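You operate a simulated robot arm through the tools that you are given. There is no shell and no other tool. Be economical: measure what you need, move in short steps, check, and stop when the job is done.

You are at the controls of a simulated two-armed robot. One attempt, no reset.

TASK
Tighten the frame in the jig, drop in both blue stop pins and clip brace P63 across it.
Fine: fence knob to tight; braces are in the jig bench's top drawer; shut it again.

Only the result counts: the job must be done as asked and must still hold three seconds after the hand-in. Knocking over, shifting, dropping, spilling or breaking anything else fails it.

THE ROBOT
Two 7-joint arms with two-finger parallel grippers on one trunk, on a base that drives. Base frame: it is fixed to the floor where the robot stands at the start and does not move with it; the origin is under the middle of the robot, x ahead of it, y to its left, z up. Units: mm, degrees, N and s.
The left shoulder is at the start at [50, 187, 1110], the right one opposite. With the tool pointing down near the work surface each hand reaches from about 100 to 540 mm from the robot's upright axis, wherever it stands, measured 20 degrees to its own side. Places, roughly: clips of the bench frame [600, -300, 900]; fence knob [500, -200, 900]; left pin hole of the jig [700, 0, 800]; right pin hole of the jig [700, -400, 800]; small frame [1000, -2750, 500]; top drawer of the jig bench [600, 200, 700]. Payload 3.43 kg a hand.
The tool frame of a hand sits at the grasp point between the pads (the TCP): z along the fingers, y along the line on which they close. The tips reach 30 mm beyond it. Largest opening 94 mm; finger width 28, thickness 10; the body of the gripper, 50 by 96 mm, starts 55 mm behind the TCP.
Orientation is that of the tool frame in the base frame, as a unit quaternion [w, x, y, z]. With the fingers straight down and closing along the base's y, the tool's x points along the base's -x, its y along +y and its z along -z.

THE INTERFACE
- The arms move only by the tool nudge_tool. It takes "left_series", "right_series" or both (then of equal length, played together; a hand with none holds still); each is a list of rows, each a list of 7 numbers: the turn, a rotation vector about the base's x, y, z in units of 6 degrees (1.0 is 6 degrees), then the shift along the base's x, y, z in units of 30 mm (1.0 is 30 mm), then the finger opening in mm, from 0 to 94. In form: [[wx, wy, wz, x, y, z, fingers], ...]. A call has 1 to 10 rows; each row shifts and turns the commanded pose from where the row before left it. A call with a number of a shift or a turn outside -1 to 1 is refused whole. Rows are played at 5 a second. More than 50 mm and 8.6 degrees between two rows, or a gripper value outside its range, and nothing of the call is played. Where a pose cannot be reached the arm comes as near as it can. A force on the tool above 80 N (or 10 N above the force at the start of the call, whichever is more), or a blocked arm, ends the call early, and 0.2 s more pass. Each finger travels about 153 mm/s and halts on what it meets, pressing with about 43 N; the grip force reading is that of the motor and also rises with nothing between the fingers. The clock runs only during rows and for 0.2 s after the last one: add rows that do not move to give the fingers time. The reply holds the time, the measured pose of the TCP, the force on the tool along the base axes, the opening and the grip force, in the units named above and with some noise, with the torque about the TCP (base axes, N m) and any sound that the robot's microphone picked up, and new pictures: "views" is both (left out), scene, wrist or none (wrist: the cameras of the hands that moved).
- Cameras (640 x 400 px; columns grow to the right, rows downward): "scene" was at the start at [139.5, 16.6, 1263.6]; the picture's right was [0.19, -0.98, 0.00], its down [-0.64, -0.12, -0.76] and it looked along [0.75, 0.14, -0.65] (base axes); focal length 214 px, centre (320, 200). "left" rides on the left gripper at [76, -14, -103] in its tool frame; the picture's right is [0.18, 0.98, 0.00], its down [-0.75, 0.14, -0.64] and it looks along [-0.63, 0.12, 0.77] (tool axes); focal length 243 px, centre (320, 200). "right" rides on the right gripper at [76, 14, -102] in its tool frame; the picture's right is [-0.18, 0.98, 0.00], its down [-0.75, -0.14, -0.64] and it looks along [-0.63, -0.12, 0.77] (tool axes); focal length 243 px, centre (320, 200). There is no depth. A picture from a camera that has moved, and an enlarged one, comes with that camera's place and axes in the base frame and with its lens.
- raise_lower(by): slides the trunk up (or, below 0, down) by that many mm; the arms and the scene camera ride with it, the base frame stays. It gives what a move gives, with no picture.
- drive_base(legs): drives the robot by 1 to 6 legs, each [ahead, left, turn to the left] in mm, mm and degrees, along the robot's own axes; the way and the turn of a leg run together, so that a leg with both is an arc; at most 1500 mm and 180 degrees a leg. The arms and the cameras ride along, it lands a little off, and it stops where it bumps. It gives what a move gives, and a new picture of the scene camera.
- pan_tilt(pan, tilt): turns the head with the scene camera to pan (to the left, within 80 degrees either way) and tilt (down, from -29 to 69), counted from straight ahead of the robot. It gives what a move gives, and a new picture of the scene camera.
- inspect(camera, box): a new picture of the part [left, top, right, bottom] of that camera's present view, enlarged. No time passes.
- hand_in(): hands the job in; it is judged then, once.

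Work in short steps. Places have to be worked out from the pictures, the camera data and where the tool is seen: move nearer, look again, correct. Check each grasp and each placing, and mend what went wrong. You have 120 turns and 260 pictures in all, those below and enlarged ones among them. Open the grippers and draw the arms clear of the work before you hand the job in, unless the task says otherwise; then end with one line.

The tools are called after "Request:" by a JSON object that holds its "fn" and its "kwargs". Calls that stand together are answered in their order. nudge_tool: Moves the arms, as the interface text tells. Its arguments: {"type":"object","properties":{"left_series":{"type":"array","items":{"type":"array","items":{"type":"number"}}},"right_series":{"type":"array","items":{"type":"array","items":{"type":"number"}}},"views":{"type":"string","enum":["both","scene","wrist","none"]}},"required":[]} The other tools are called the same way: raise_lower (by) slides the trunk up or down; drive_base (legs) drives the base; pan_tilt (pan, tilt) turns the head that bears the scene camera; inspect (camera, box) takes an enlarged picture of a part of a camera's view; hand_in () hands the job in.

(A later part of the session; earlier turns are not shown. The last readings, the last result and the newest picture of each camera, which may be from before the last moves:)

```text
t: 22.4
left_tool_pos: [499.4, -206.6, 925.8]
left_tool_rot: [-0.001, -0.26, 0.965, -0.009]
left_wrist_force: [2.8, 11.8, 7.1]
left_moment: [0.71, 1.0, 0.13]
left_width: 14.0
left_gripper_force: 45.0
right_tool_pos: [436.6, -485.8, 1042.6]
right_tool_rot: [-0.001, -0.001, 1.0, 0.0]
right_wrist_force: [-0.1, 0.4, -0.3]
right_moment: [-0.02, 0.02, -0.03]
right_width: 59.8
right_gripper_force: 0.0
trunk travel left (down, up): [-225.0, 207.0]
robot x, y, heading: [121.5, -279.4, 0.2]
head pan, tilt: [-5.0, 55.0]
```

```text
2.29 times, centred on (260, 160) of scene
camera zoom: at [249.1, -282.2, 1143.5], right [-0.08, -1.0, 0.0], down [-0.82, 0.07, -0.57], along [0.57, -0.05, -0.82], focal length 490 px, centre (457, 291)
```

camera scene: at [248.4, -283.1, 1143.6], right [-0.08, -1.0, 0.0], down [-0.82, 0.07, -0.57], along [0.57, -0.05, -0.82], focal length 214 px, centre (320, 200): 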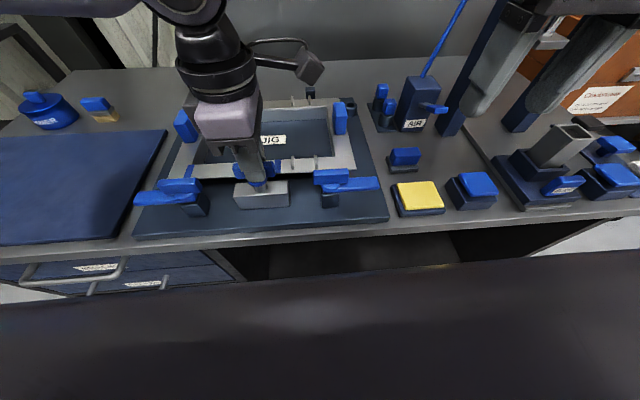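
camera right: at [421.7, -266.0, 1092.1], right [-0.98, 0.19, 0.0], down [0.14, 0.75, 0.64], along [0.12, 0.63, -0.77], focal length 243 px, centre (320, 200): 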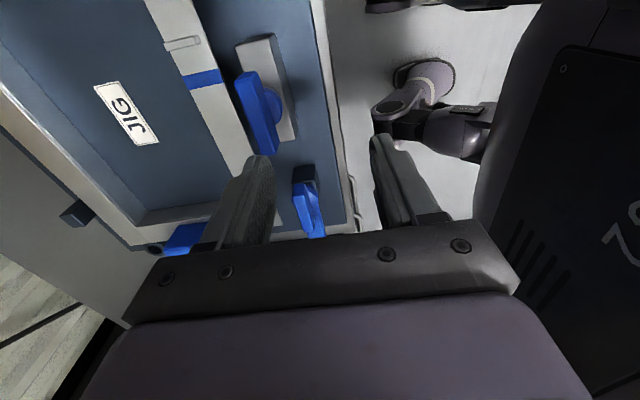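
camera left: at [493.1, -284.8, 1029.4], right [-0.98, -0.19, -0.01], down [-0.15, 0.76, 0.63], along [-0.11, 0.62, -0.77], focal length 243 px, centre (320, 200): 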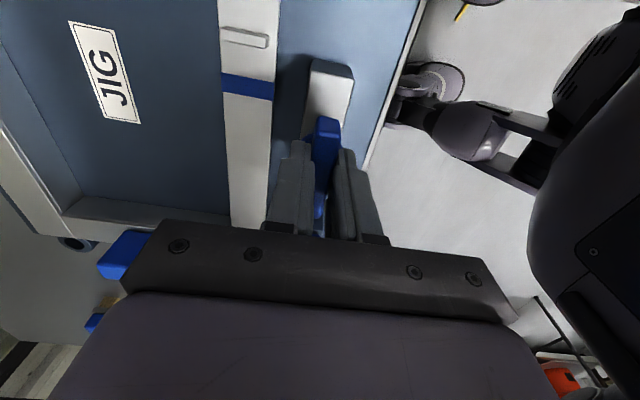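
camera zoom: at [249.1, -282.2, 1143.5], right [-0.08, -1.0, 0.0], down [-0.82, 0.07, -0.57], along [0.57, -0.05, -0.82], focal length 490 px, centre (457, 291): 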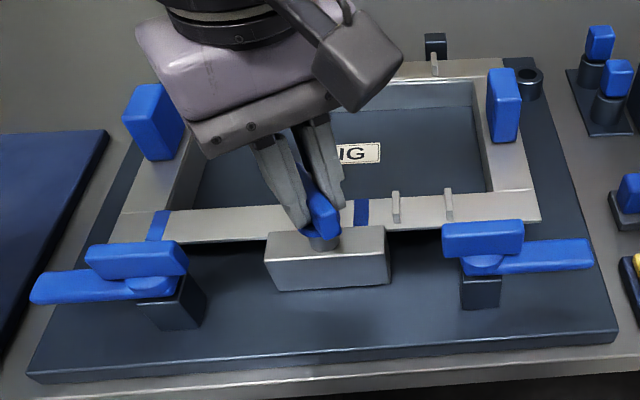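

Still free (60° turned). Continue.

Request:
{"fn": "nudge_tool", "kwargs": {"left_series": [[0, 0, -1, 0.06, 0.08, 0, 0], [0, 0, -1, 0.06, 0, 0, 0], [0, 0, -1, 0.06, 0, 0, 0]], "views": "none"}}

Request:
{"fn": "inspect", "kwargs": {"camera": "scene", "box": [120, 80, 400, 240]}}

```text
t: 23.2
left_tool_pos: [505.1, -203.7, 925.8]
left_tool_rot: [-0.002, -0.106, 0.994, -0.011]
left_wrist_force: [8.5, 4.2, 8.2]
left_moment: [0.79, 0.47, 0.2]
left_width: 13.7
left_gripper_force: 45.1
right_tool_pos: [436.8, -486.9, 1043.0]
right_tool_rot: [0.0, 0.0, 1.0, 0.0]
right_wrist_force: [1.0, -0.9, 0.6]
right_moment: [-0.02, -0.02, 0.0]
right_width: 59.8
right_gripper_force: 0.0
trunk travel left (down, up): [-225.0, 207.0]
robot x, y, heading: [120.8, -278.1, -0.2]
head pan, tilt: [-5.0, 55.0]
```

```text
2.29 times, centred on (260, 160) of scene
camera zoom: at [249.4, -283.1, 1143.5], right [-0.08, -1.0, 0.0], down [-0.82, 0.07, -0.57], along [0.57, -0.05, -0.82], focal length 490 px, centre (457, 291)
```

zoom: 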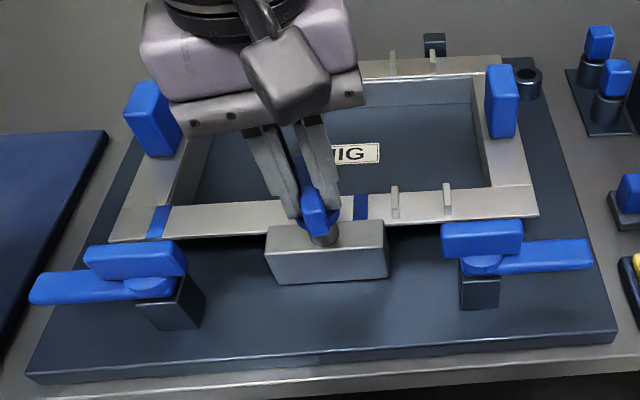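

The frame now moves with the fence towards the rear stops. I continue turning.

Request:
{"fn": "nudge_tool", "kwargs": {"left_series": [[0, 0, -1, 0.08, 0, 0, 0], [0, 0, -1, 0.06, 0, 0, 0], [0, 0, -1, 0.06, 0, 0, 0]], "views": "none"}}

Request:
{"fn": "inspect", "kwargs": {"camera": "scene", "box": [120, 80, 400, 240]}}

```text
t: 24.1
left_tool_pos: [510.8, -204.1, 925.6]
left_tool_rot: [-0.003, 0.05, 0.999, -0.01]
left_wrist_force: [13.4, 8.0, 15.8]
left_moment: [1.2, 0.4, 0.3]
left_width: 13.4
left_gripper_force: 45.1
right_tool_pos: [437.4, -485.1, 1042.8]
right_tool_rot: [0.001, -0.001, 1.0, 0.0]
right_wrist_force: [0.8, -0.1, -0.3]
right_moment: [0.0, 0.02, 0.03]
right_width: 60.0
right_gripper_force: 0.1
trunk travel left (down, up): [-225.0, 207.0]
robot x, y, heading: [117.1, -274.9, 0.0]
head pan, tilt: [-5.0, 55.0]
```

```text
2.29 times, centred on (260, 160) of scene
camera zoom: at [249.5, -282.7, 1143.6], right [-0.08, -1.0, 0.0], down [-0.82, 0.07, -0.57], along [0.57, -0.05, -0.82], focal length 490 px, centre (457, 291)
```

zoom: 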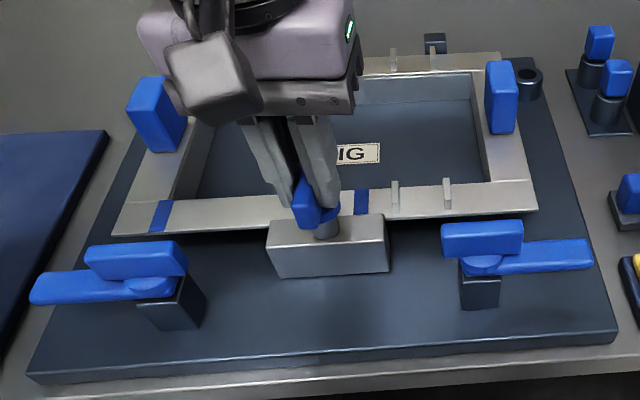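

96° turned, still moving. Continue with x following.

Request:
{"fn": "nudge_tool", "kwargs": {"left_series": [[0, 0, -1, 0.15, 0, 0, 0], [0, 0, -1, 0.06, 0, 0, 0], [0, 0, -1, 0.06, 0, 0, 0]], "views": "none"}}

Request:
{"fn": "inspect", "kwargs": {"camera": "scene", "box": [120, 80, 400, 240]}}

```text
t: 24.9
left_tool_pos: [515.5, -202.4, 925.8]
left_tool_rot: [-0.009, 0.207, 0.978, -0.008]
left_wrist_force: [-17.7, 13.4, 8.5]
left_moment: [1.06, 0.21, 1.66]
left_width: 18.5
left_gripper_force: 45.1
right_tool_pos: [433.8, -485.8, 1043.2]
right_tool_rot: [0.002, -0.003, 1.0, 0.0]
right_wrist_force: [-0.2, 0.0, 0.2]
right_moment: [0.02, 0.01, 0.0]
right_width: 60.0
right_gripper_force: 0.1
trunk travel left (down, up): [-225.0, 207.0]
robot x, y, heading: [117.3, -279.5, -0.1]
head pan, tilt: [-5.0, 55.0]
```

```text
2.29 times, centred on (260, 160) of scene
camera zoom: at [246.8, -282.2, 1143.7], right [-0.08, -1.0, 0.0], down [-0.81, 0.07, -0.58], along [0.57, -0.05, -0.82], focal length 490 px, centre (457, 291)
```

zoom: 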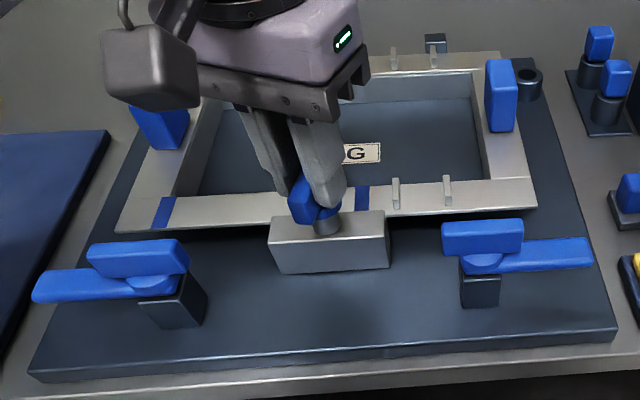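

Torque rose to 1.66 N m and the bar stopped inside the fingers: it's tight. I open, rise and look.

Request:
{"fn": "nudge_tool", "kwargs": {"left_series": [[0, 0, 0, 0, 0, 0, 45], [0, 0, 0, 0, 0, 0, 45], [0, 0, 0, 0, 0, 1, 45], [0, 0, 0, 0, 0, 1, 45], [0, 0, 0, 0, 0.5, 1, 45], [0, 0, 0.5, 0, 1, 1, 45], [0, 0, 1, -0.5, 1, 0, 45]], "views": "wrist"}}

Request:
{"fn": "inspect", "kwargs": {"camera": "scene", "box": [120, 80, 400, 240]}}

```text
t: 26.4
left_tool_pos: [502.4, -130.4, 1045.9]
left_tool_rot: [-0.006, 0.128, 0.992, -0.009]
left_wrist_force: [0.4, 0.6, 0.9]
left_moment: [0.0, 0.01, 0.01]
left_width: 44.9
left_gripper_force: 0.2
right_tool_pos: [436.6, -485.5, 1043.8]
right_tool_rot: [0.001, -0.002, 1.0, 0.0]
right_wrist_force: [-0.4, 0.2, 0.5]
right_moment: [0.02, -0.02, -0.01]
right_width: 59.9
right_gripper_force: 0.1
trunk travel left (down, up): [-225.0, 207.0]
robot x, y, heading: [117.8, -278.8, 0.2]
head pan, tilt: [-5.0, 55.0]
camera left: at [426.5, -125.3, 1150.1], right [0.07, 1.0, -0.02], down [0.77, -0.04, 0.63], along [0.63, -0.06, -0.77], focal length 243 px, centre (320, 200)
```

left: 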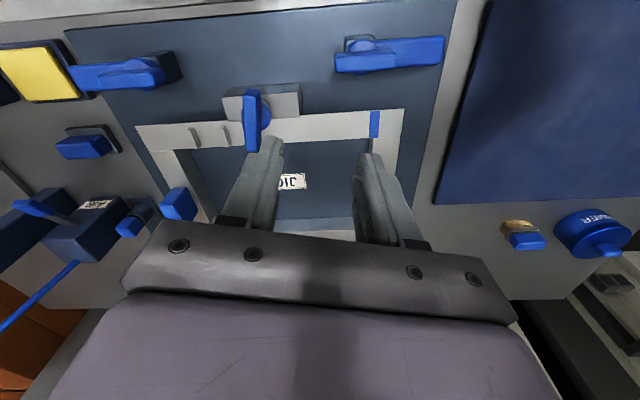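

```text
2.29 times, centred on (260, 160) of scene
camera zoom: at [248.9, -282.9, 1143.5], right [-0.08, -1.0, 0.0], down [-0.82, 0.07, -0.57], along [0.57, -0.05, -0.82], focal length 490 px, centre (457, 291)
```

zoom: 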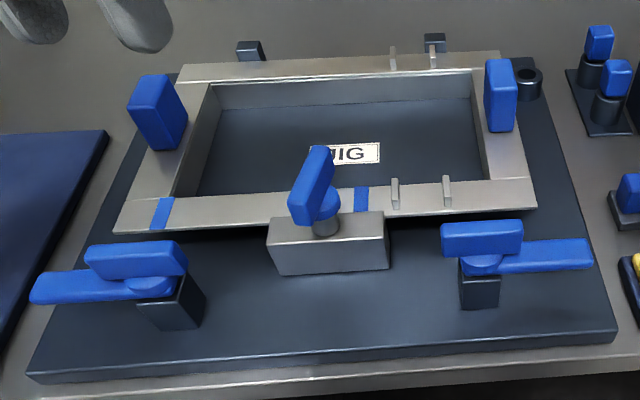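

Frame sits against the rear stops, knob is tight. Pins measured near (711,-491) and (778,-490), heads z≈850; I need the base closer, so I look straight down at the gap between robot and bench.

Request:
{"fn": "pan_tilt", "kwargs": {"pan": 0, "tilt": 69}}

```text
t: 27.2
left_tool_pos: [501.6, -132.1, 1047.0]
left_tool_rot: [-0.006, 0.13, 0.992, -0.008]
left_wrist_force: [-0.1, 0.0, -1.1]
left_moment: [0.0, 0.01, 0.01]
left_width: 44.8
left_gripper_force: 0.1
right_tool_pos: [436.7, -486.9, 1043.5]
right_tool_rot: [0.0, -0.001, 1.0, 0.001]
right_wrist_force: [-0.1, 0.0, -1.1]
right_moment: [-0.01, 0.01, 0.01]
right_width: 60.0
right_gripper_force: 0.1
trunk travel left (down, up): [-225.0, 207.0]
robot x, y, heading: [125.2, -278.1, 0.2]
head pan, tilt: [0.0, 68.8]
camera scene: at [233.2, -277.0, 1128.1], right [0.0, -1.0, 0.0], down [-0.93, 0.0, -0.36], along [0.36, 0.0, -0.93], focal length 214 px, centre (320, 200)
```

scene: 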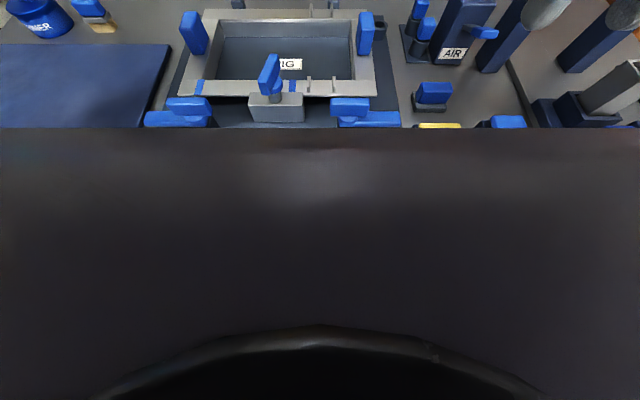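

Torso front seems ~185 mm ahead of the axis, bench edge ~x 400. I drive 60 mm ahead carefully.

Request:
{"fn": "drive_base", "kwargs": {"legs": [[60, 0, 0]]}}

```text
t: 28.0
left_tool_pos: [505.5, -132.1, 1045.6]
left_tool_rot: [-0.006, 0.129, 0.992, -0.008]
left_wrist_force: [0.1, -0.1, 0.1]
left_moment: [0.01, -0.02, -0.04]
left_width: 45.2
left_gripper_force: 0.0
right_tool_pos: [438.5, -485.8, 1043.6]
right_tool_rot: [0.0, -0.002, 1.0, 0.0]
right_wrist_force: [0.0, -0.1, 1.0]
right_moment: [-0.02, 0.01, 0.01]
right_width: 60.1
right_gripper_force: 0.0
trunk travel left (down, up): [-225.0, 207.0]
robot x, y, heading: [128.6, -278.9, 0.4]
head pan, tilt: [0.0, 68.8]
stopped in leg 1: the robot was blocked; the commanded pose is now the measured one
camera scene: at [235.6, -277.0, 1128.1], right [0.0, -1.0, 0.0], down [-0.93, 0.0, -0.36], along [0.36, 0.0, -0.93], focal length 214 px, centre (320, 200)
```

scene: 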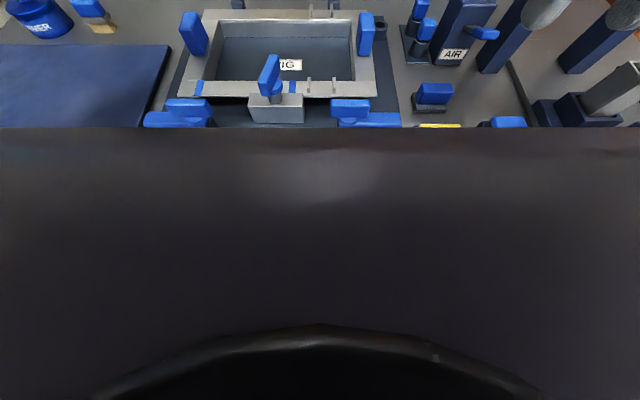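

The base is already against the bench at x≈128. I test how far the right arm actually reaches forward at safe height.

Request:
{"fn": "nudge_tool", "kwargs": {"right_series": [[0, 0, 0, 1, 0.1, 0, 60], [0, 0, 0, 1, 0.1, 0, 60], [0, 0, 0, 1, 0.1, -0.2, 60], [0, 0, 0, 1, 0, -0.2, 60], [0, 0, 0, 1, 0, -0.2, 60], [0, 0, 0, 1, 0, 0, 60], [0, 0, 0, 1, 0, 0, 60], [0, 0, 0, 1, 0, 0, 60], [0, 0, 0, 1, 0, 0, 60]], "views": "both"}}

```text
t: 30.0
left_tool_pos: [505.3, -129.9, 1046.0]
left_tool_rot: [-0.006, 0.129, 0.992, -0.009]
left_wrist_force: [0.1, 0.2, -0.4]
left_moment: [-0.01, 0.01, 0.04]
left_width: 45.1
left_gripper_force: 0.1
right_tool_pos: [709.6, -477.4, 1025.4]
right_tool_rot: [0.0, -0.002, 1.0, 0.0]
right_wrist_force: [0.6, -0.1, 0.3]
right_moment: [0.04, 0.01, -0.02]
right_width: 59.8
right_gripper_force: 0.0
trunk travel left (down, up): [-225.0, 207.0]
robot x, y, heading: [125.8, -276.2, 0.2]
head pan, tilt: [0.0, 68.8]
camera scene: at [235.7, -276.6, 1128.0], right [0.0, -1.0, 0.0], down [-0.93, 0.0, -0.36], along [0.36, 0.0, -0.93], focal length 214 px, centre (320, 200)
camera right: at [633.2, -463.2, 1128.7], right [0.18, 0.98, 0.0], down [0.75, -0.14, 0.64], along [0.63, -0.12, -0.77], focal length 243 px, centre (320, 200)
```

scene: 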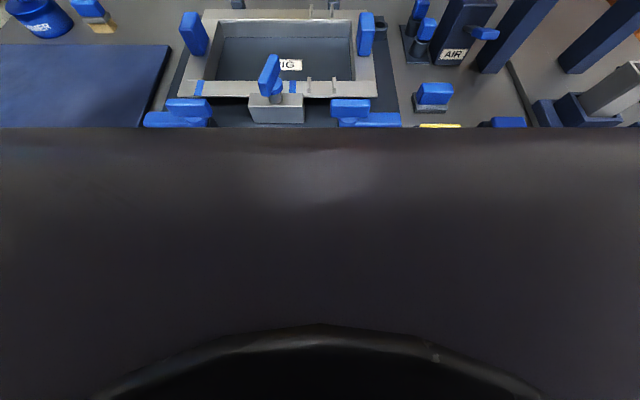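
right: 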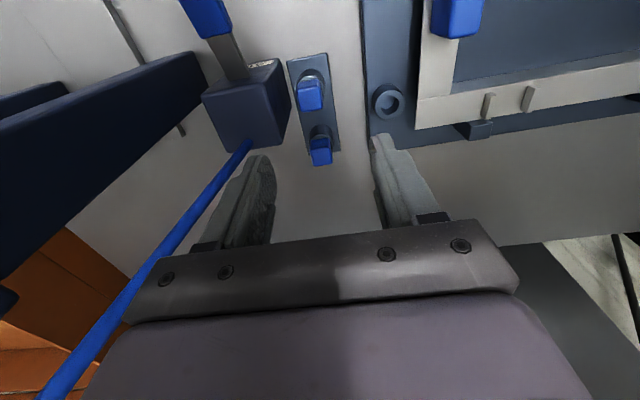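

Reach is fine. Pins now measured at (708,-488) and (775,-489). I yaw the right hand −90° so the fingers close along x, clear of the AIR box.

Request:
{"fn": "nudge_tool", "kwargs": {"right_series": [[0, 0, -1, 0, 0, 0, 60], [0, 0, -1, 0, 0, 0, 60], [0, 0, -1, 0, 0, 0, 60], [0, 0, -1, 0, 0, 0, 60], [0, 0, -1, 0, 0, 0, 60], [0, 0, -1, 0, 0, 0, 60], [0, 0, -1, 0, 0, 0, 60], [0, 0, -1, 0, 0, 0, 60]], "views": "none"}}

Request:
{"fn": "nudge_tool", "kwargs": {"right_series": [[0, 0, -1, 0, 0, 0, 60], [0, 0, -1, 0, 0, 0, 60], [0, 0, -1, 0, 0, 0, 60], [0, 0, -1, 0, 0, 0, 60], [0, 0, -1, 0, 0, 0, 60], [0, 0, -1, 0, 0, 0, 60], [0, 0, -1, 0, 0, 0, 60]], "views": "wrist"}}

```text
t: 31.8
left_tool_pos: [504.9, -130.9, 1045.0]
left_tool_rot: [-0.005, 0.128, 0.992, -0.009]
left_wrist_force: [-1.6, 0.2, 0.1]
left_moment: [-0.03, 0.0, -0.02]
left_width: 45.0
left_gripper_force: 0.1
right_tool_pos: [710.0, -478.1, 1025.2]
right_tool_rot: [0.0, 0.406, 0.914, 0.001]
right_wrist_force: [0.2, 0.3, -0.1]
right_moment: [-0.01, 0.01, 0.03]
right_width: 60.0
right_gripper_force: 0.0
trunk travel left (down, up): [-225.0, 207.0]
robot x, y, heading: [123.0, -278.7, 0.5]
head pan, tilt: [0.0, 68.8]
```

```text
t: 33.4
left_tool_pos: [505.0, -131.7, 1045.9]
left_tool_rot: [-0.006, 0.128, 0.992, -0.009]
left_wrist_force: [0.7, 0.2, -1.1]
left_moment: [-0.03, -0.02, 0.01]
left_width: 45.1
left_gripper_force: 0.1
right_tool_pos: [708.7, -477.3, 1025.3]
right_tool_rot: [0.0, 0.707, 0.707, 0.0]
right_wrist_force: [-0.1, 0.2, 0.5]
right_moment: [-0.02, -0.02, 0.01]
right_width: 59.9
right_gripper_force: 0.0
trunk travel left (down, up): [-225.0, 207.0]
robot x, y, heading: [126.4, -279.6, 0.0]
head pan, tilt: [0.0, 68.8]
camera right: at [724.2, -401.5, 1128.4], right [0.98, -0.18, 0.0], down [-0.14, -0.75, 0.64], along [-0.12, -0.63, -0.77], focal length 243 px, centre (320, 200)
```

right: 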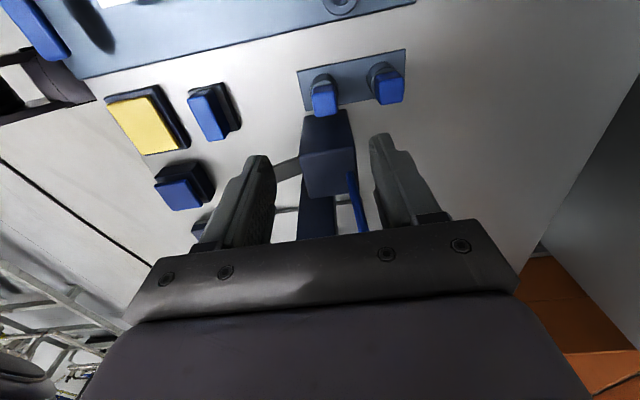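

Pins triangulated at (711,-488) and (783,-490), heads around z≈848. I go above the far pin at z≈930.

Request:
{"fn": "nudge_tool", "kwargs": {"right_series": [[0, 0, 0, 0.8, -0.1, -0.5, 60], [0, 0, 0, 0.8, -0.1, -0.7, 60], [0, 0, 0, 0.87, -0.2, -1, 60], [0, 0, 0, 0, 0, -1, 60], [0, 0, 0, 0, 0, 0, 60]], "views": "wrist"}}

```text
t: 34.6
left_tool_pos: [505.1, -131.3, 1046.6]
left_tool_rot: [-0.006, 0.129, 0.992, -0.009]
left_wrist_force: [0.0, 0.4, -0.8]
left_moment: [-0.02, -0.02, 0.01]
left_width: 44.8
left_gripper_force: 0.0
right_tool_pos: [749.2, -495.8, 932.9]
right_tool_rot: [0.0, 0.706, 0.708, -0.001]
right_wrist_force: [-0.8, -0.4, 0.8]
right_moment: [0.03, 0.02, -0.02]
right_width: 59.9
right_gripper_force: 0.1
right hand out of reach, approached as far as the arm can: row 1, 2, 3, 4
trunk travel left (down, up): [-225.0, 207.0]
robot x, y, heading: [124.6, -276.9, 0.2]
head pan, tilt: [0.0, 68.8]
camera right: at [763.3, -419.9, 1036.0], right [0.98, -0.18, 0.0], down [-0.14, -0.75, 0.64], along [-0.12, -0.63, -0.77], focal length 243 px, centre (320, 200)
```

right: 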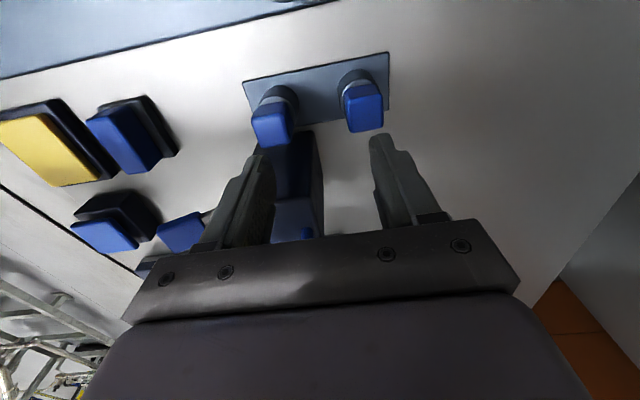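

Reach ends at x≈749 here, so I take the near pin first: (712,-488). Moving above it.

Request:
{"fn": "nudge_tool", "kwargs": {"right_series": [[0, 0, 0, -0.65, 0.13, -0.4, 50], [0, 0, 0, -0.6, 0.13, -0.4, 50], [0, 0, 0, 0, 0, -0.5, 50]], "views": "wrist"}}

```text
t: 35.4
left_tool_pos: [505.8, -130.0, 1046.3]
left_tool_rot: [-0.006, 0.129, 0.992, -0.009]
left_wrist_force: [-0.3, 1.1, 0.5]
left_moment: [0.03, 0.02, 0.01]
left_width: 45.0
left_gripper_force: 0.0
right_tool_pos: [752.0, -490.2, 909.3]
right_tool_rot: [0.0, 0.706, 0.708, 0.0]
right_wrist_force: [-0.7, 0.2, -0.3]
right_moment: [0.01, 0.01, -0.03]
right_width: 49.9
right_gripper_force: 0.1
right hand out of reach, approached as far as the arm can: row 1, 2
trunk travel left (down, up): [-225.0, 207.0]
robot x, y, heading: [122.5, -281.6, 0.1]
head pan, tilt: [0.0, 68.8]
camera right: at [767.1, -414.3, 1013.3], right [0.98, -0.18, 0.0], down [-0.14, -0.75, 0.64], along [-0.12, -0.63, -0.77], focal length 243 px, centre (320, 200)
```

right: 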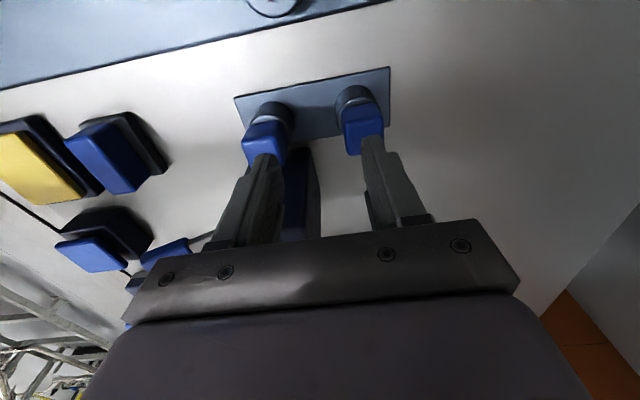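

The command still stood beyond reach; I lift back up and settle before moving over the near pin.

Request:
{"fn": "nudge_tool", "kwargs": {"right_series": [[0, 0, 0, 0, 0, 1, 50], [0, 0, 0, -0.6, 0, 0, 50], [0, 0, 0, -0.5, 0, 0, 50], [0, 0, 0, 0, 0, 0, 50]], "views": "wrist"}}

```text
t: 36.4
left_tool_pos: [504.1, -130.7, 1045.5]
left_tool_rot: [-0.006, 0.128, 0.992, -0.01]
left_wrist_force: [-0.5, -0.6, -0.8]
left_moment: [0.0, -0.01, -0.01]
left_width: 44.8
left_gripper_force: 0.0
right_tool_pos: [716.0, -491.1, 941.5]
right_tool_rot: [0.0, 0.706, 0.708, -0.001]
right_wrist_force: [-0.6, 0.0, 0.0]
right_moment: [0.01, 0.02, 0.03]
right_width: 50.1
right_gripper_force: 0.0
trunk travel left (down, up): [-225.0, 207.0]
robot x, y, heading: [124.6, -277.2, 0.1]
head pan, tilt: [0.0, 68.8]
camera right: at [731.3, -414.8, 1044.2], right [0.98, -0.18, 0.0], down [-0.14, -0.75, 0.64], along [-0.12, -0.63, -0.77], focal length 243 px, centre (320, 200)
```

right: 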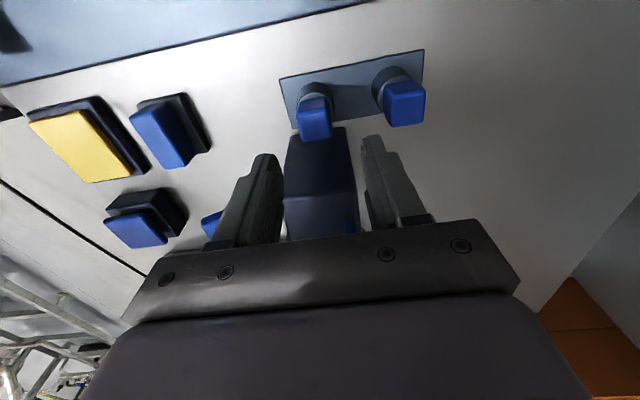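

Over the near pin: head centre (713,-491), top ≈858. I descend with opening 50 to z≈867.

Request:
{"fn": "nudge_tool", "kwargs": {"right_series": [[0, 0, 0, -0.08, 0.04, -0.8, 50], [0, 0, 0, 0, 0, -0.8, 50], [0, 0, 0, 0, 0, -0.85, 50], [0, 0, 0, 0, 0, 0, 50]], "views": "wrist"}}

Request:
{"fn": "pan_tilt", "kwargs": {"pan": -15, "tilt": 45}}

Request:
{"fn": "inspect", "kwargs": {"camera": "scene", "box": [300, 50, 460, 150]}}

```text
t: 37.4
left_tool_pos: [505.4, -130.9, 1046.8]
left_tool_rot: [-0.005, 0.129, 0.992, -0.009]
left_wrist_force: [-0.3, -0.4, -0.5]
left_moment: [-0.01, 0.0, 0.0]
left_width: 45.0
left_gripper_force: 0.0
right_tool_pos: [712.1, -487.7, 866.4]
right_tool_rot: [0.0, 0.706, 0.708, 0.0]
right_wrist_force: [0.8, 0.7, -0.6]
right_moment: [0.0, 0.03, 0.0]
right_width: 50.2
right_gripper_force: 0.0
trunk travel left (down, up): [-225.0, 207.0]
robot x, y, heading: [124.6, -276.5, 0.3]
head pan, tilt: [0.0, 68.8]
camera right: at [727.6, -411.4, 969.3], right [0.98, -0.18, 0.0], down [-0.14, -0.75, 0.64], along [-0.12, -0.63, -0.77], focal length 243 px, centre (320, 200)
```

right: 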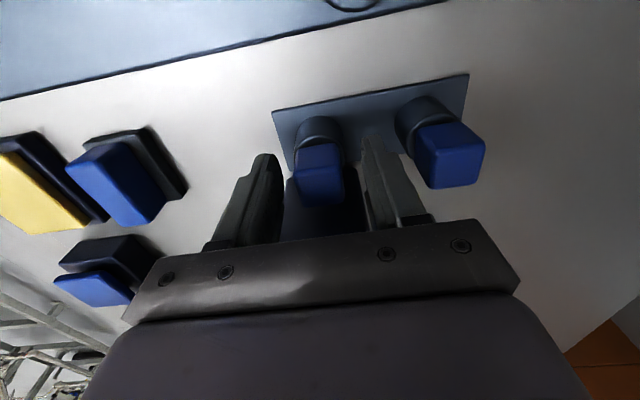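

```text
t: 38.2
left_tool_pos: [505.0, -130.4, 1046.4]
left_tool_rot: [-0.006, 0.129, 0.992, -0.009]
left_wrist_force: [1.0, -0.3, -0.2]
left_moment: [0.03, -0.02, 0.04]
left_width: 45.1
left_gripper_force: 0.0
right_tool_pos: [712.1, -487.3, 866.6]
right_tool_rot: [0.001, 0.706, 0.708, 0.0]
right_wrist_force: [0.3, -0.4, -0.4]
right_moment: [-0.03, -0.01, 0.01]
right_width: 49.7
right_gripper_force: 0.0
trunk travel left (down, up): [-225.0, 207.0]
robot x, y, heading: [124.2, -277.5, 0.4]
head pan, tilt: [-15.0, 45.0]
camera scene: at [258.4, -297.9, 1156.8], right [-0.26, -0.97, 0.0], down [-0.68, 0.18, -0.71], along [0.68, -0.18, -0.71], focal length 214 px, centre (320, 200)
```

scene: 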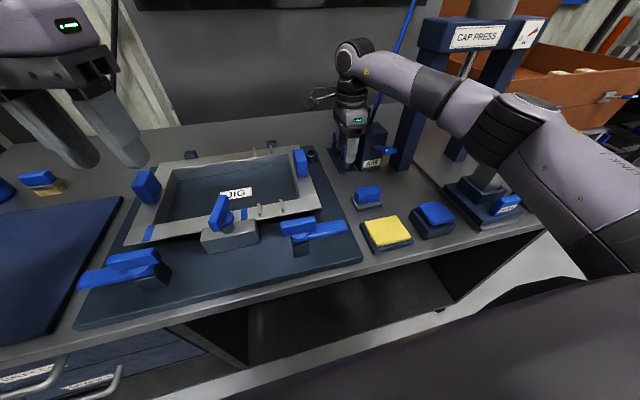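

```text
4.00 times, centred on (380, 100) of scene
camera zoom: at [258.4, -297.9, 1156.8], right [-0.26, -0.97, 0.0], down [-0.68, 0.18, -0.71], along [0.68, -0.18, -0.71], focal length 858 px, centre (80, 600)
```

zoom: 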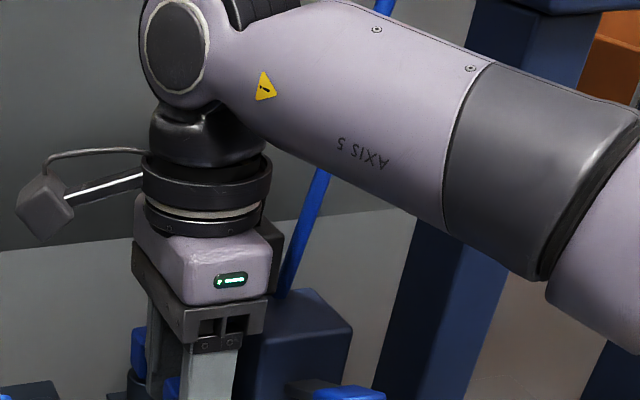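

Head sits between the fingers; I close and check the width.

Request:
{"fn": "nudge_tool", "kwargs": {"right_series": [[0, 0, 0, 0, 0, 0, 0], [0, 0, 0, 0, 0, 0, 0]], "views": "wrist"}}

```text
t: 38.9
left_tool_pos: [505.2, -130.7, 1046.0]
left_tool_rot: [-0.006, 0.129, 0.992, -0.009]
left_wrist_force: [-0.1, 0.2, -0.4]
left_moment: [0.02, 0.01, 0.0]
left_width: 45.0
left_gripper_force: 0.1
right_tool_pos: [713.2, -487.1, 866.4]
right_tool_rot: [0.001, 0.707, 0.708, 0.001]
right_wrist_force: [-0.5, 0.3, 1.1]
right_moment: [-0.01, -0.03, 0.01]
right_width: 29.6
right_gripper_force: 42.8
trunk travel left (down, up): [-225.0, 207.0]
robot x, y, heading: [124.5, -274.9, 0.5]
head pan, tilt: [-15.0, 45.0]
camera right: at [727.6, -411.2, 969.7], right [0.98, -0.18, 0.0], down [-0.14, -0.75, 0.64], along [-0.12, -0.63, -0.77], focal length 243 px, centre (320, 200)
```

right: 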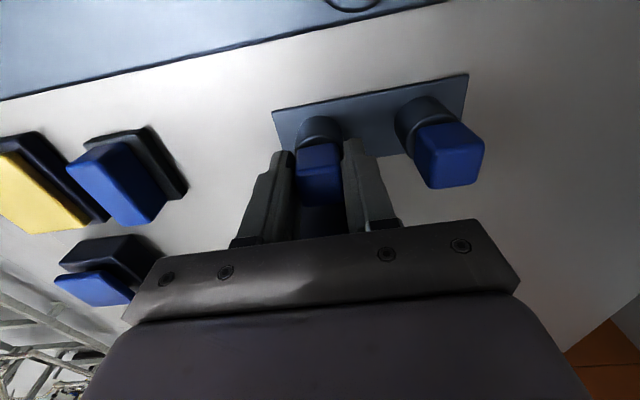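

Held at 29.6 mm. I lift straight up 105 mm and look.

Request:
{"fn": "nudge_tool", "kwargs": {"right_series": [[0, 0, 0, 0, 0, 0.5, 0], [0, 0, 0, 0, 0, 0.7, 0], [0, 0, 0, 0, 0, 0.8, 0], [0, 0, 0, 0, 0, 0.8, 0], [0, 0, 0, 0, 0, 0.7, 0], [0, 0, 0, 0, 0, 0, 0]], "views": "wrist"}}

Request:
{"fn": "inspect", "kwargs": {"camera": "scene", "box": [280, 50, 440, 170]}}

```text
t: 40.2
left_tool_pos: [505.5, -131.7, 1047.3]
left_tool_rot: [-0.006, 0.129, 0.992, -0.009]
left_wrist_force: [-0.3, -0.1, -0.3]
left_moment: [-0.04, 0.03, -0.02]
left_width: 45.2
left_gripper_force: 0.0
right_tool_pos: [714.6, -489.3, 968.4]
right_tool_rot: [0.0, 0.706, 0.708, 0.0]
right_wrist_force: [0.0, -0.1, -1.1]
right_moment: [-0.01, 0.03, -0.03]
right_width: 29.6
right_gripper_force: 43.2
trunk travel left (down, up): [-225.0, 207.0]
robot x, y, heading: [121.5, -277.5, 0.2]
head pan, tilt: [-15.0, 45.0]
camera right: at [729.6, -413.3, 1073.5], right [0.98, -0.18, 0.0], down [-0.14, -0.75, 0.64], along [-0.12, -0.63, -0.77], focal length 243 px, centre (320, 200)
```

right: 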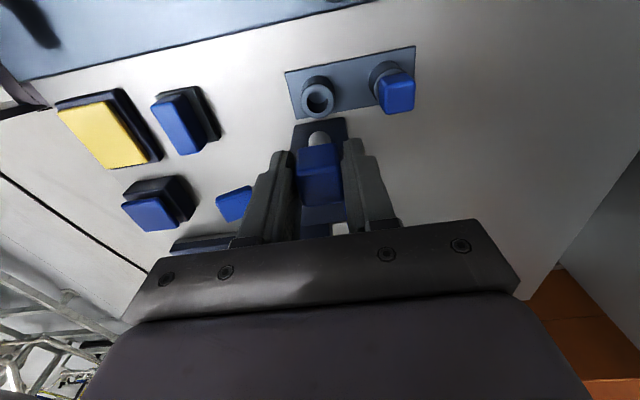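

```text
3.33 times, centred on (360, 110) of scene
camera zoom: at [258.4, -297.9, 1156.9], right [-0.26, -0.97, 0.0], down [-0.68, 0.18, -0.71], along [0.68, -0.18, -0.71], focal length 715 px, centre (187, 500)
```

zoom: 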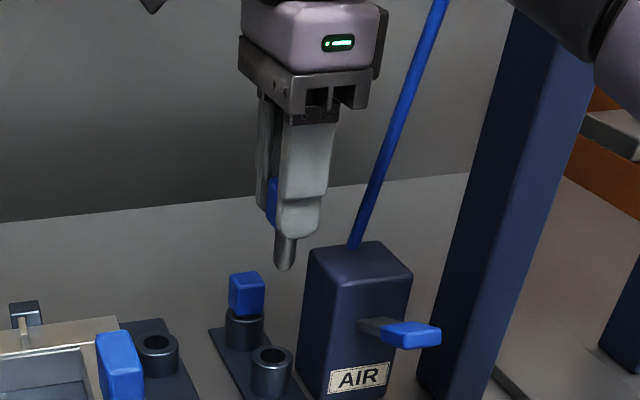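

The pin is out, shank straight, axis on the TCP. I carry it over the right jig hole, near (729,-409), at z≈990.

Request:
{"fn": "nudge_tool", "kwargs": {"right_series": [[0, 0, 0, 0, 0, 0.7, 0], [0, 0, 0, 0.2, 0.9, 0, 0], [0, 0, 0, 0.2, 0.9, 0, 0], [0, 0, 0, 0.1, 0.85, 0, 0], [0, 0, 0, 0, 0, 0, 0]], "views": "wrist"}}

Request:
{"fn": "inspect", "kwargs": {"camera": "right", "box": [220, 30, 440, 230]}}

Request:
{"fn": "inspect", "kwargs": {"camera": "scene", "box": [260, 50, 420, 170]}}

```text
t: 41.5
left_tool_pos: [505.2, -131.3, 1045.4]
left_tool_rot: [-0.006, 0.129, 0.992, -0.009]
left_wrist_force: [-0.7, 0.9, -1.0]
left_moment: [-0.04, 0.02, -0.03]
left_width: 45.1
left_gripper_force: 0.1
right_tool_pos: [724.1, -409.5, 988.7]
right_tool_rot: [0.001, 0.707, 0.708, 0.0]
right_wrist_force: [0.2, 1.3, -0.2]
right_moment: [0.0, 0.06, 0.0]
right_width: 29.6
right_gripper_force: 43.1
right hand out of reach, approached as far as the arm can: row 4
trunk travel left (down, up): [-225.0, 207.0]
robot x, y, heading: [121.4, -279.2, 0.2]
head pan, tilt: [-15.0, 45.0]
camera right: at [738.2, -334.1, 1092.8], right [0.98, -0.18, 0.0], down [-0.14, -0.75, 0.64], along [-0.12, -0.63, -0.77], focal length 243 px, centre (320, 200)
```

right: 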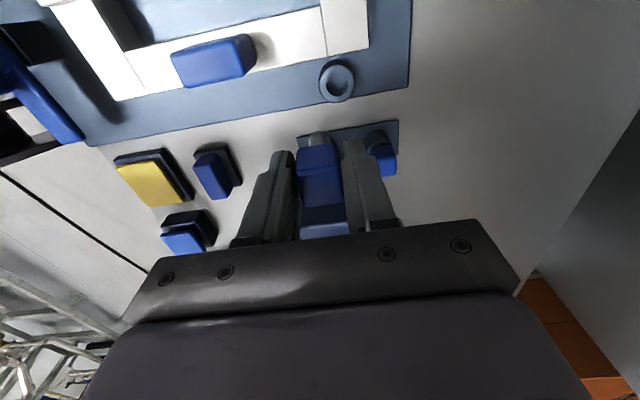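

```text
2.00 times, centred on (330, 130) of right
camera zoom: at [738.2, -334.1, 1092.8], right [0.98, -0.18, 0.0], down [-0.14, -0.75, 0.64], along [-0.12, -0.63, -0.77], focal length 485 px, centre (300, 340)
```

zoom: 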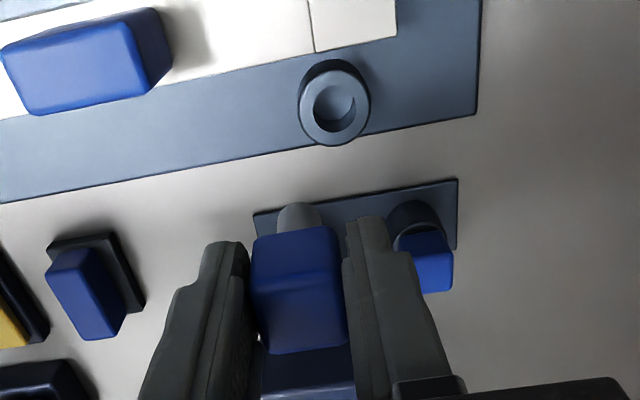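

```text
3.33 times, centred on (340, 110) of scene
camera zoom: at [258.4, -297.8, 1156.9], right [-0.26, -0.97, 0.0], down [-0.68, 0.18, -0.71], along [0.68, -0.18, -0.71], focal length 715 px, centre (253, 500)
```

zoom: 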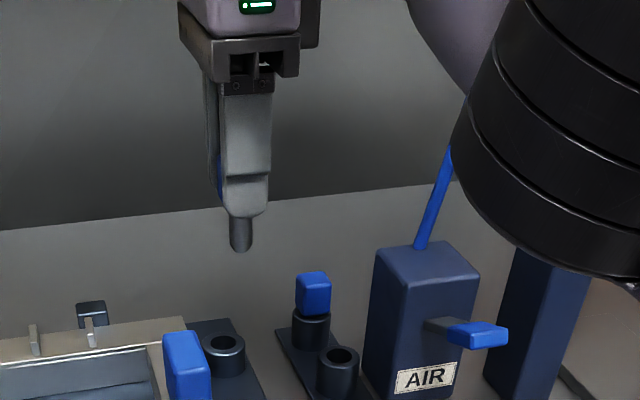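

Hole triangulated at about (741,-402,835). To gain reach I raise the trunk 80 mm, then bring the hand back down over the hole.

Request:
{"fn": "raise_lower", "kwargs": {"by": 80}}

Request:
{"fn": "nudge_tool", "kwargs": {"right_series": [[0, 0, 0, 0, 0, -1, 0], [0, 0, 0, 0, 0, -1, 0], [0, 0, 0, 0.2, 0.1, -0.7, 0], [0, 0, 0, 0.37, 0.1, 0, 0], [0, 0, 0, 0, 0, 0, 0]], "views": "wrist"}}

Request:
{"fn": "inspect", "kwargs": {"camera": "right", "box": [220, 30, 440, 230]}}

Request:
{"fn": "inspect", "kwargs": {"camera": "scene", "box": [260, 80, 420, 200]}}

```text
t: 42.6
left_tool_pos: [505.5, -131.9, 1127.1]
left_tool_rot: [-0.006, 0.129, 0.992, -0.008]
left_wrist_force: [-0.8, 1.7, -0.1]
left_moment: [-0.03, -0.01, -0.02]
left_width: 45.1
left_gripper_force: 0.2
right_tool_pos: [724.4, -410.6, 1069.4]
right_tool_rot: [0.001, 0.707, 0.707, 0.001]
right_wrist_force: [0.1, -0.1, -0.2]
right_moment: [-0.01, 0.05, 0.0]
right_width: 29.2
right_gripper_force: 43.0
trunk travel left (down, up): [-305.0, 127.0]
robot x, y, heading: [122.1, -278.3, 0.1]
head pan, tilt: [-15.0, 45.0]
```

```text
t: 43.8
left_tool_pos: [505.1, -131.9, 1127.0]
left_tool_rot: [-0.006, 0.128, 0.992, -0.01]
left_wrist_force: [-0.5, 0.1, -0.2]
left_moment: [-0.01, -0.01, -0.03]
left_width: 45.2
left_gripper_force: 0.1
right_tool_pos: [739.4, -406.0, 991.4]
right_tool_rot: [0.001, 0.707, 0.708, 0.001]
right_wrist_force: [0.0, 0.0, -0.3]
right_moment: [-0.04, 0.02, 0.01]
right_width: 29.4
right_gripper_force: 42.8
right hand out of reach, approached as far as the arm can: row 1, 2, 4
trunk travel left (down, up): [-305.0, 127.0]
robot x, y, heading: [124.0, -277.4, 0.1]
head pan, tilt: [-15.0, 45.0]
camera right: at [755.3, -329.2, 1094.7], right [0.98, -0.18, 0.0], down [-0.14, -0.75, 0.64], along [-0.12, -0.63, -0.77], focal length 243 px, centre (320, 200)
```

right: 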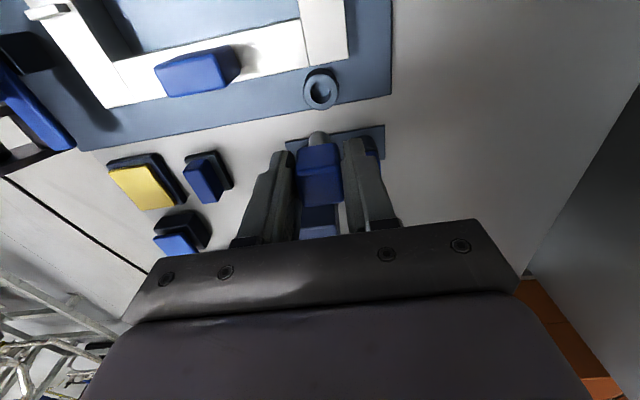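

```text
2.00 times, centred on (330, 130) of right
camera zoom: at [755.3, -329.2, 1094.7], right [0.98, -0.18, 0.0], down [-0.14, -0.75, 0.64], along [-0.12, -0.63, -0.77], focal length 485 px, centre (300, 340)
```

zoom: 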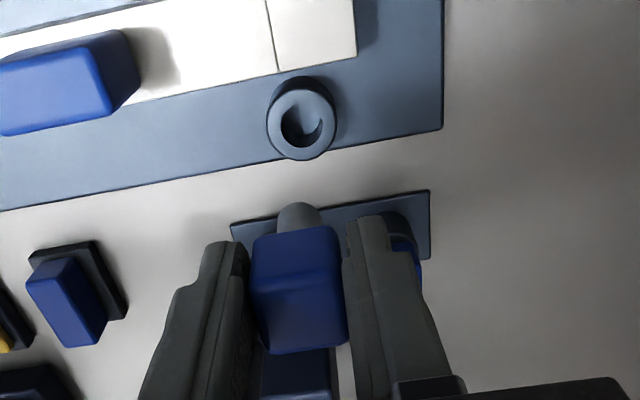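

```text
3.33 times, centred on (340, 140) of scene
camera zoom: at [258.4, -297.9, 1236.9], right [-0.26, -0.97, 0.0], down [-0.68, 0.18, -0.71], along [0.68, -0.18, -0.71], focal length 715 px, centre (253, 400)
```

zoom: 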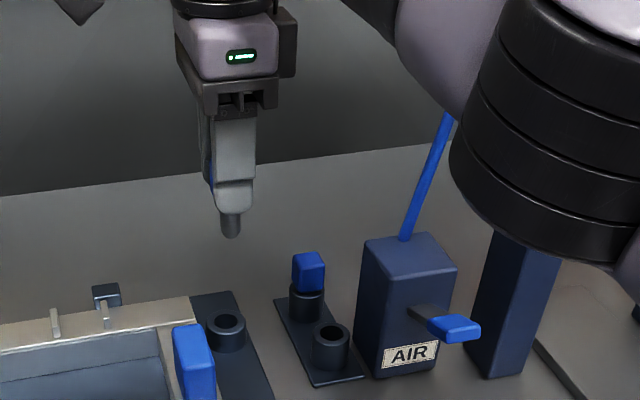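

Hole refined to (743,-401.5,832). I align there and lower to z≈930 (pin tip ~30 mm above the bushing).

Request:
{"fn": "nudge_tool", "kwargs": {"right_series": [[0, 0, 0, 0, 0.15, -0.7, 0], [0, 0, 0, 0, 0, -0.7, 0], [0, 0, 0, 0, 0, -0.6, 0], [0, 0, 0, 0, 0, 0, 0]], "views": "none"}}

Request:
{"fn": "inspect", "kwargs": {"camera": "right", "box": [220, 30, 440, 230]}}

Request:
{"fn": "inspect", "kwargs": {"camera": "scene", "box": [270, 110, 370, 185]}}

```text
t: 44.8
left_tool_pos: [505.5, -131.7, 1125.2]
left_tool_rot: [-0.005, 0.129, 0.992, -0.007]
left_wrist_force: [0.3, -0.6, 0.0]
left_moment: [0.01, 0.0, 0.01]
left_width: 44.7
left_gripper_force: 0.0
right_tool_pos: [740.6, -401.4, 932.5]
right_tool_rot: [0.001, 0.706, 0.708, 0.001]
right_wrist_force: [-0.7, 0.4, -1.0]
right_moment: [0.03, 0.05, -0.01]
right_width: 29.3
right_gripper_force: 43.0
trunk travel left (down, up): [-305.0, 127.0]
robot x, y, heading: [121.2, -275.6, 0.1]
head pan, tilt: [-15.0, 45.0]
```

```text
2.00 times, centred on (330, 130) of right
camera zoom: at [754.7, -324.6, 1034.7], right [0.98, -0.18, 0.0], down [-0.14, -0.75, 0.64], along [-0.12, -0.63, -0.77], focal length 485 px, centre (300, 340)
```

zoom: 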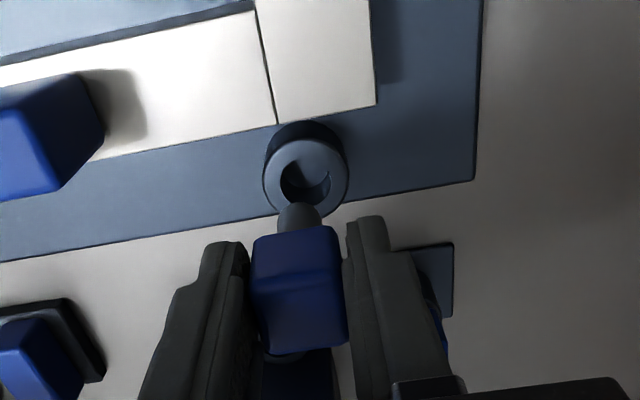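

```text
5.33 times, centred on (320, 148) of scene
camera zoom: at [258.4, -298.0, 1236.9], right [-0.26, -0.97, 0.0], down [-0.68, 0.18, -0.71], along [0.68, -0.18, -0.71], focal length 1144 px, centre (320, 480)
```

zoom: 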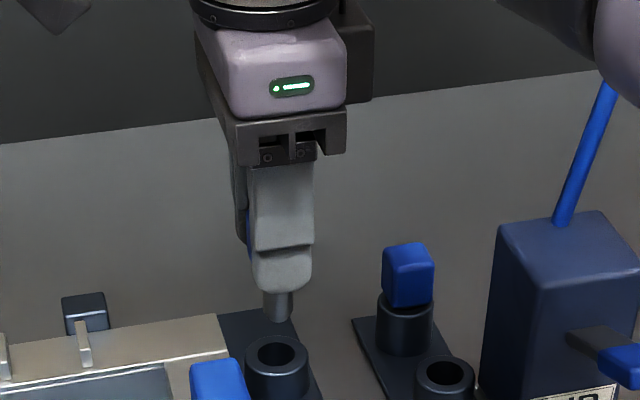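

Both views put the hole about 2 mm further +x; y matches. I correct and lower until the tip enters.

Request:
{"fn": "nudge_tool", "kwargs": {"right_series": [[0, 0, 0, 0.06, -0.02, -0.5, 0], [0, 0, 0, 0, 0, -0.5, 0], [0, 0, 0, 0, 0, 0, 0]], "views": "none"}}

Request:
{"fn": "inspect", "kwargs": {"camera": "right", "box": [250, 70, 390, 200]}}

Request:
{"fn": "inspect", "kwargs": {"camera": "scene", "box": [280, 120, 360, 190]}}

```text
t: 45.6
left_tool_pos: [506.0, -130.4, 1126.4]
left_tool_rot: [-0.006, 0.129, 0.992, -0.009]
left_wrist_force: [0.0, 0.7, 0.1]
left_moment: [-0.01, 0.01, -0.01]
left_width: 44.9
left_gripper_force: 0.0
right_tool_pos: [740.7, -401.6, 899.3]
right_tool_rot: [0.001, 0.706, 0.708, 0.0]
right_wrist_force: [-0.3, 0.2, 0.1]
right_moment: [-0.02, 0.0, 0.01]
right_width: 29.3
right_gripper_force: 43.0
trunk travel left (down, up): [-305.0, 127.0]
robot x, y, heading: [122.8, -277.5, 0.2]
head pan, tilt: [-15.0, 45.0]
```

```text
3.08 times, centred on (320, 135) of right
camera zoom: at [756.2, -325.5, 1003.9], right [0.98, -0.18, 0.0], down [-0.14, -0.75, 0.64], along [-0.12, -0.63, -0.77], focal length 746 px, centre (320, 400)
```

zoom: 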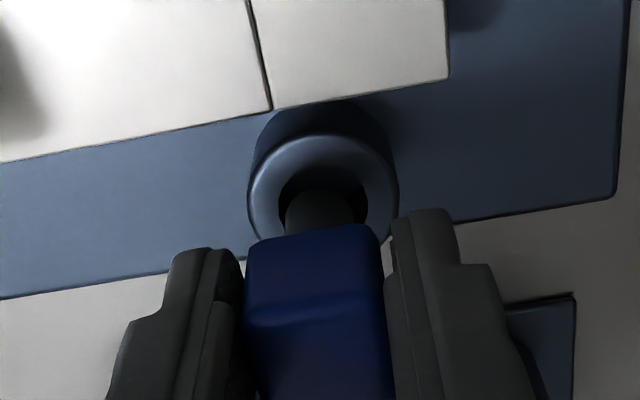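

```text
5.71 times, centred on (320, 155) of scene
camera zoom: at [258.4, -298.0, 1236.9], right [-0.26, -0.97, 0.0], down [-0.68, 0.18, -0.71], along [0.68, -0.18, -0.71], focal length 1226 px, centre (320, 457)
```

zoom: 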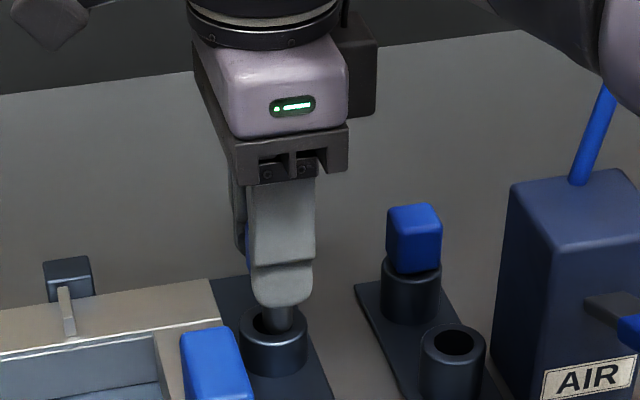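

Tip is at the rim, nearly centred (hole ~21 mm, pin ~16 mm). Small +1 mm trims, then descend in steps watching force.

Request:
{"fn": "nudge_tool", "kwargs": {"right_series": [[0, 0, 0, 0.05, 0.03, 0, 0], [0, 0, 0, 0, 0, -0.3, 0], [0, 0, 0, 0, 0, -0.3, 0], [0, 0, 0, 0, 0, 0, 0]], "views": "none"}}

Request:
{"fn": "inspect", "kwargs": {"camera": "right", "box": [250, 70, 390, 200]}}

Request:
{"fn": "inspect", "kwargs": {"camera": "scene", "box": [280, 120, 360, 190]}}

```text
t: 46.6
left_tool_pos: [505.1, -130.9, 1125.6]
left_tool_rot: [-0.005, 0.129, 0.992, -0.009]
left_wrist_force: [-0.6, -0.4, 0.1]
left_moment: [0.0, -0.02, -0.01]
left_width: 44.8
left_gripper_force: 0.1
right_tool_pos: [743.0, -400.4, 883.6]
right_tool_rot: [0.001, 0.706, 0.708, 0.0]
right_wrist_force: [0.3, 0.7, -1.6]
right_moment: [0.0, -0.01, 0.02]
right_width: 29.5
right_gripper_force: 42.5
trunk travel left (down, up): [-305.0, 127.0]
robot x, y, heading: [127.1, -279.7, 0.3]
head pan, tilt: [-15.0, 45.0]
```

```text
3.08 times, centred on (320, 135) of right
camera zoom: at [756.8, -323.7, 986.4], right [0.98, -0.18, 0.0], down [-0.14, -0.75, 0.64], along [-0.12, -0.63, -0.77], focal length 746 px, centre (320, 400)
```

zoom: 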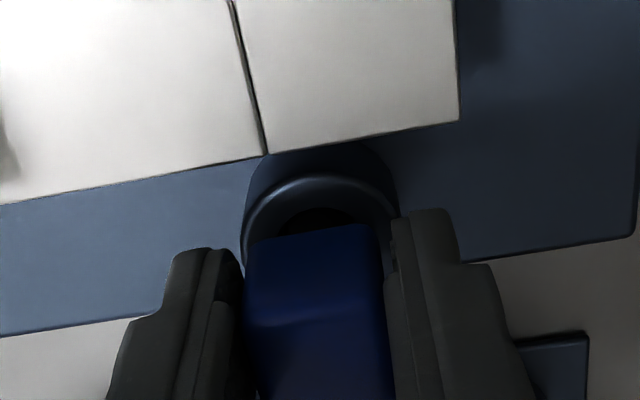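

```text
5.71 times, centred on (320, 155) of scene
camera zoom: at [258.4, -297.9, 1236.9], right [-0.26, -0.97, 0.0], down [-0.68, 0.18, -0.71], along [0.68, -0.18, -0.71], focal length 1226 px, centre (320, 457)
```

zoom: 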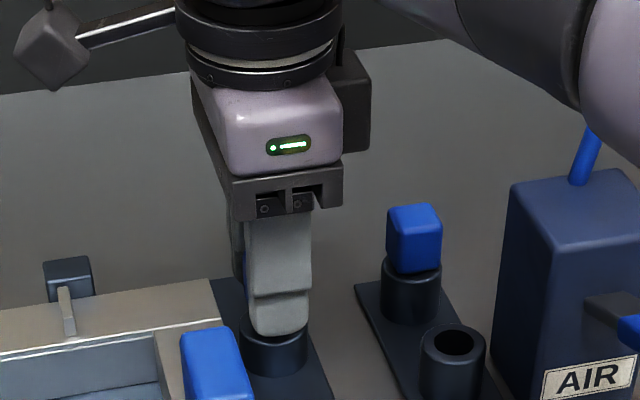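

Tip is inside with no force. I lower to seat (expected TCP ≈873).

Request:
{"fn": "nudge_tool", "kwargs": {"right_series": [[0, 0, 0, 0, 0, -0.2, 0], [0, 0, 0, 0, 0, -0.17, 0], [0, 0, 0, 0, 0, 0, 0]], "views": "none"}}

Request:
{"fn": "inspect", "kwargs": {"camera": "scene", "box": [280, 120, 360, 190]}}

```text
t: 47.4
left_tool_pos: [501.7, -130.9, 1128.6]
left_tool_rot: [-0.004, 0.129, 0.992, -0.009]
left_wrist_force: [-0.3, -0.4, -0.3]
left_moment: [-0.03, 0.02, 0.01]
left_width: 45.3
left_gripper_force: 0.1
right_tool_pos: [741.7, -398.9, 880.1]
right_tool_rot: [0.006, 0.706, 0.708, 0.005]
right_wrist_force: [-0.3, -0.8, 37.2]
right_moment: [-0.07, 0.06, 0.02]
right_width: 29.3
right_gripper_force: 43.6
trunk travel left (down, up): [-305.0, 127.0]
robot x, y, heading: [124.1, -277.1, 0.1]
head pan, tilt: [-15.0, 45.0]
```

```text
5.71 times, centred on (320, 155) of scene
camera zoom: at [254.8, -297.3, 1237.7], right [-0.26, -0.97, 0.0], down [-0.68, 0.18, -0.71], along [0.69, -0.18, -0.7], focal length 1226 px, centre (320, 457)
```

zoom: 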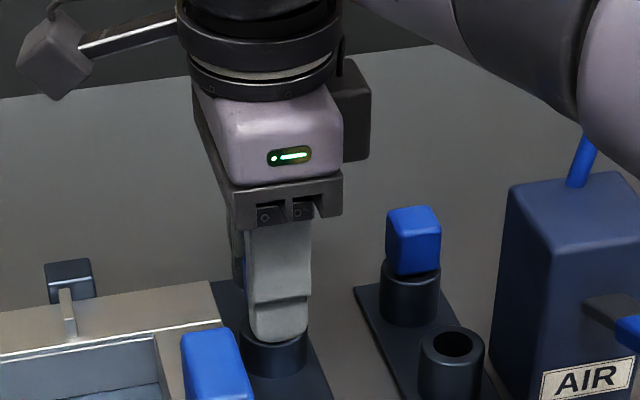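

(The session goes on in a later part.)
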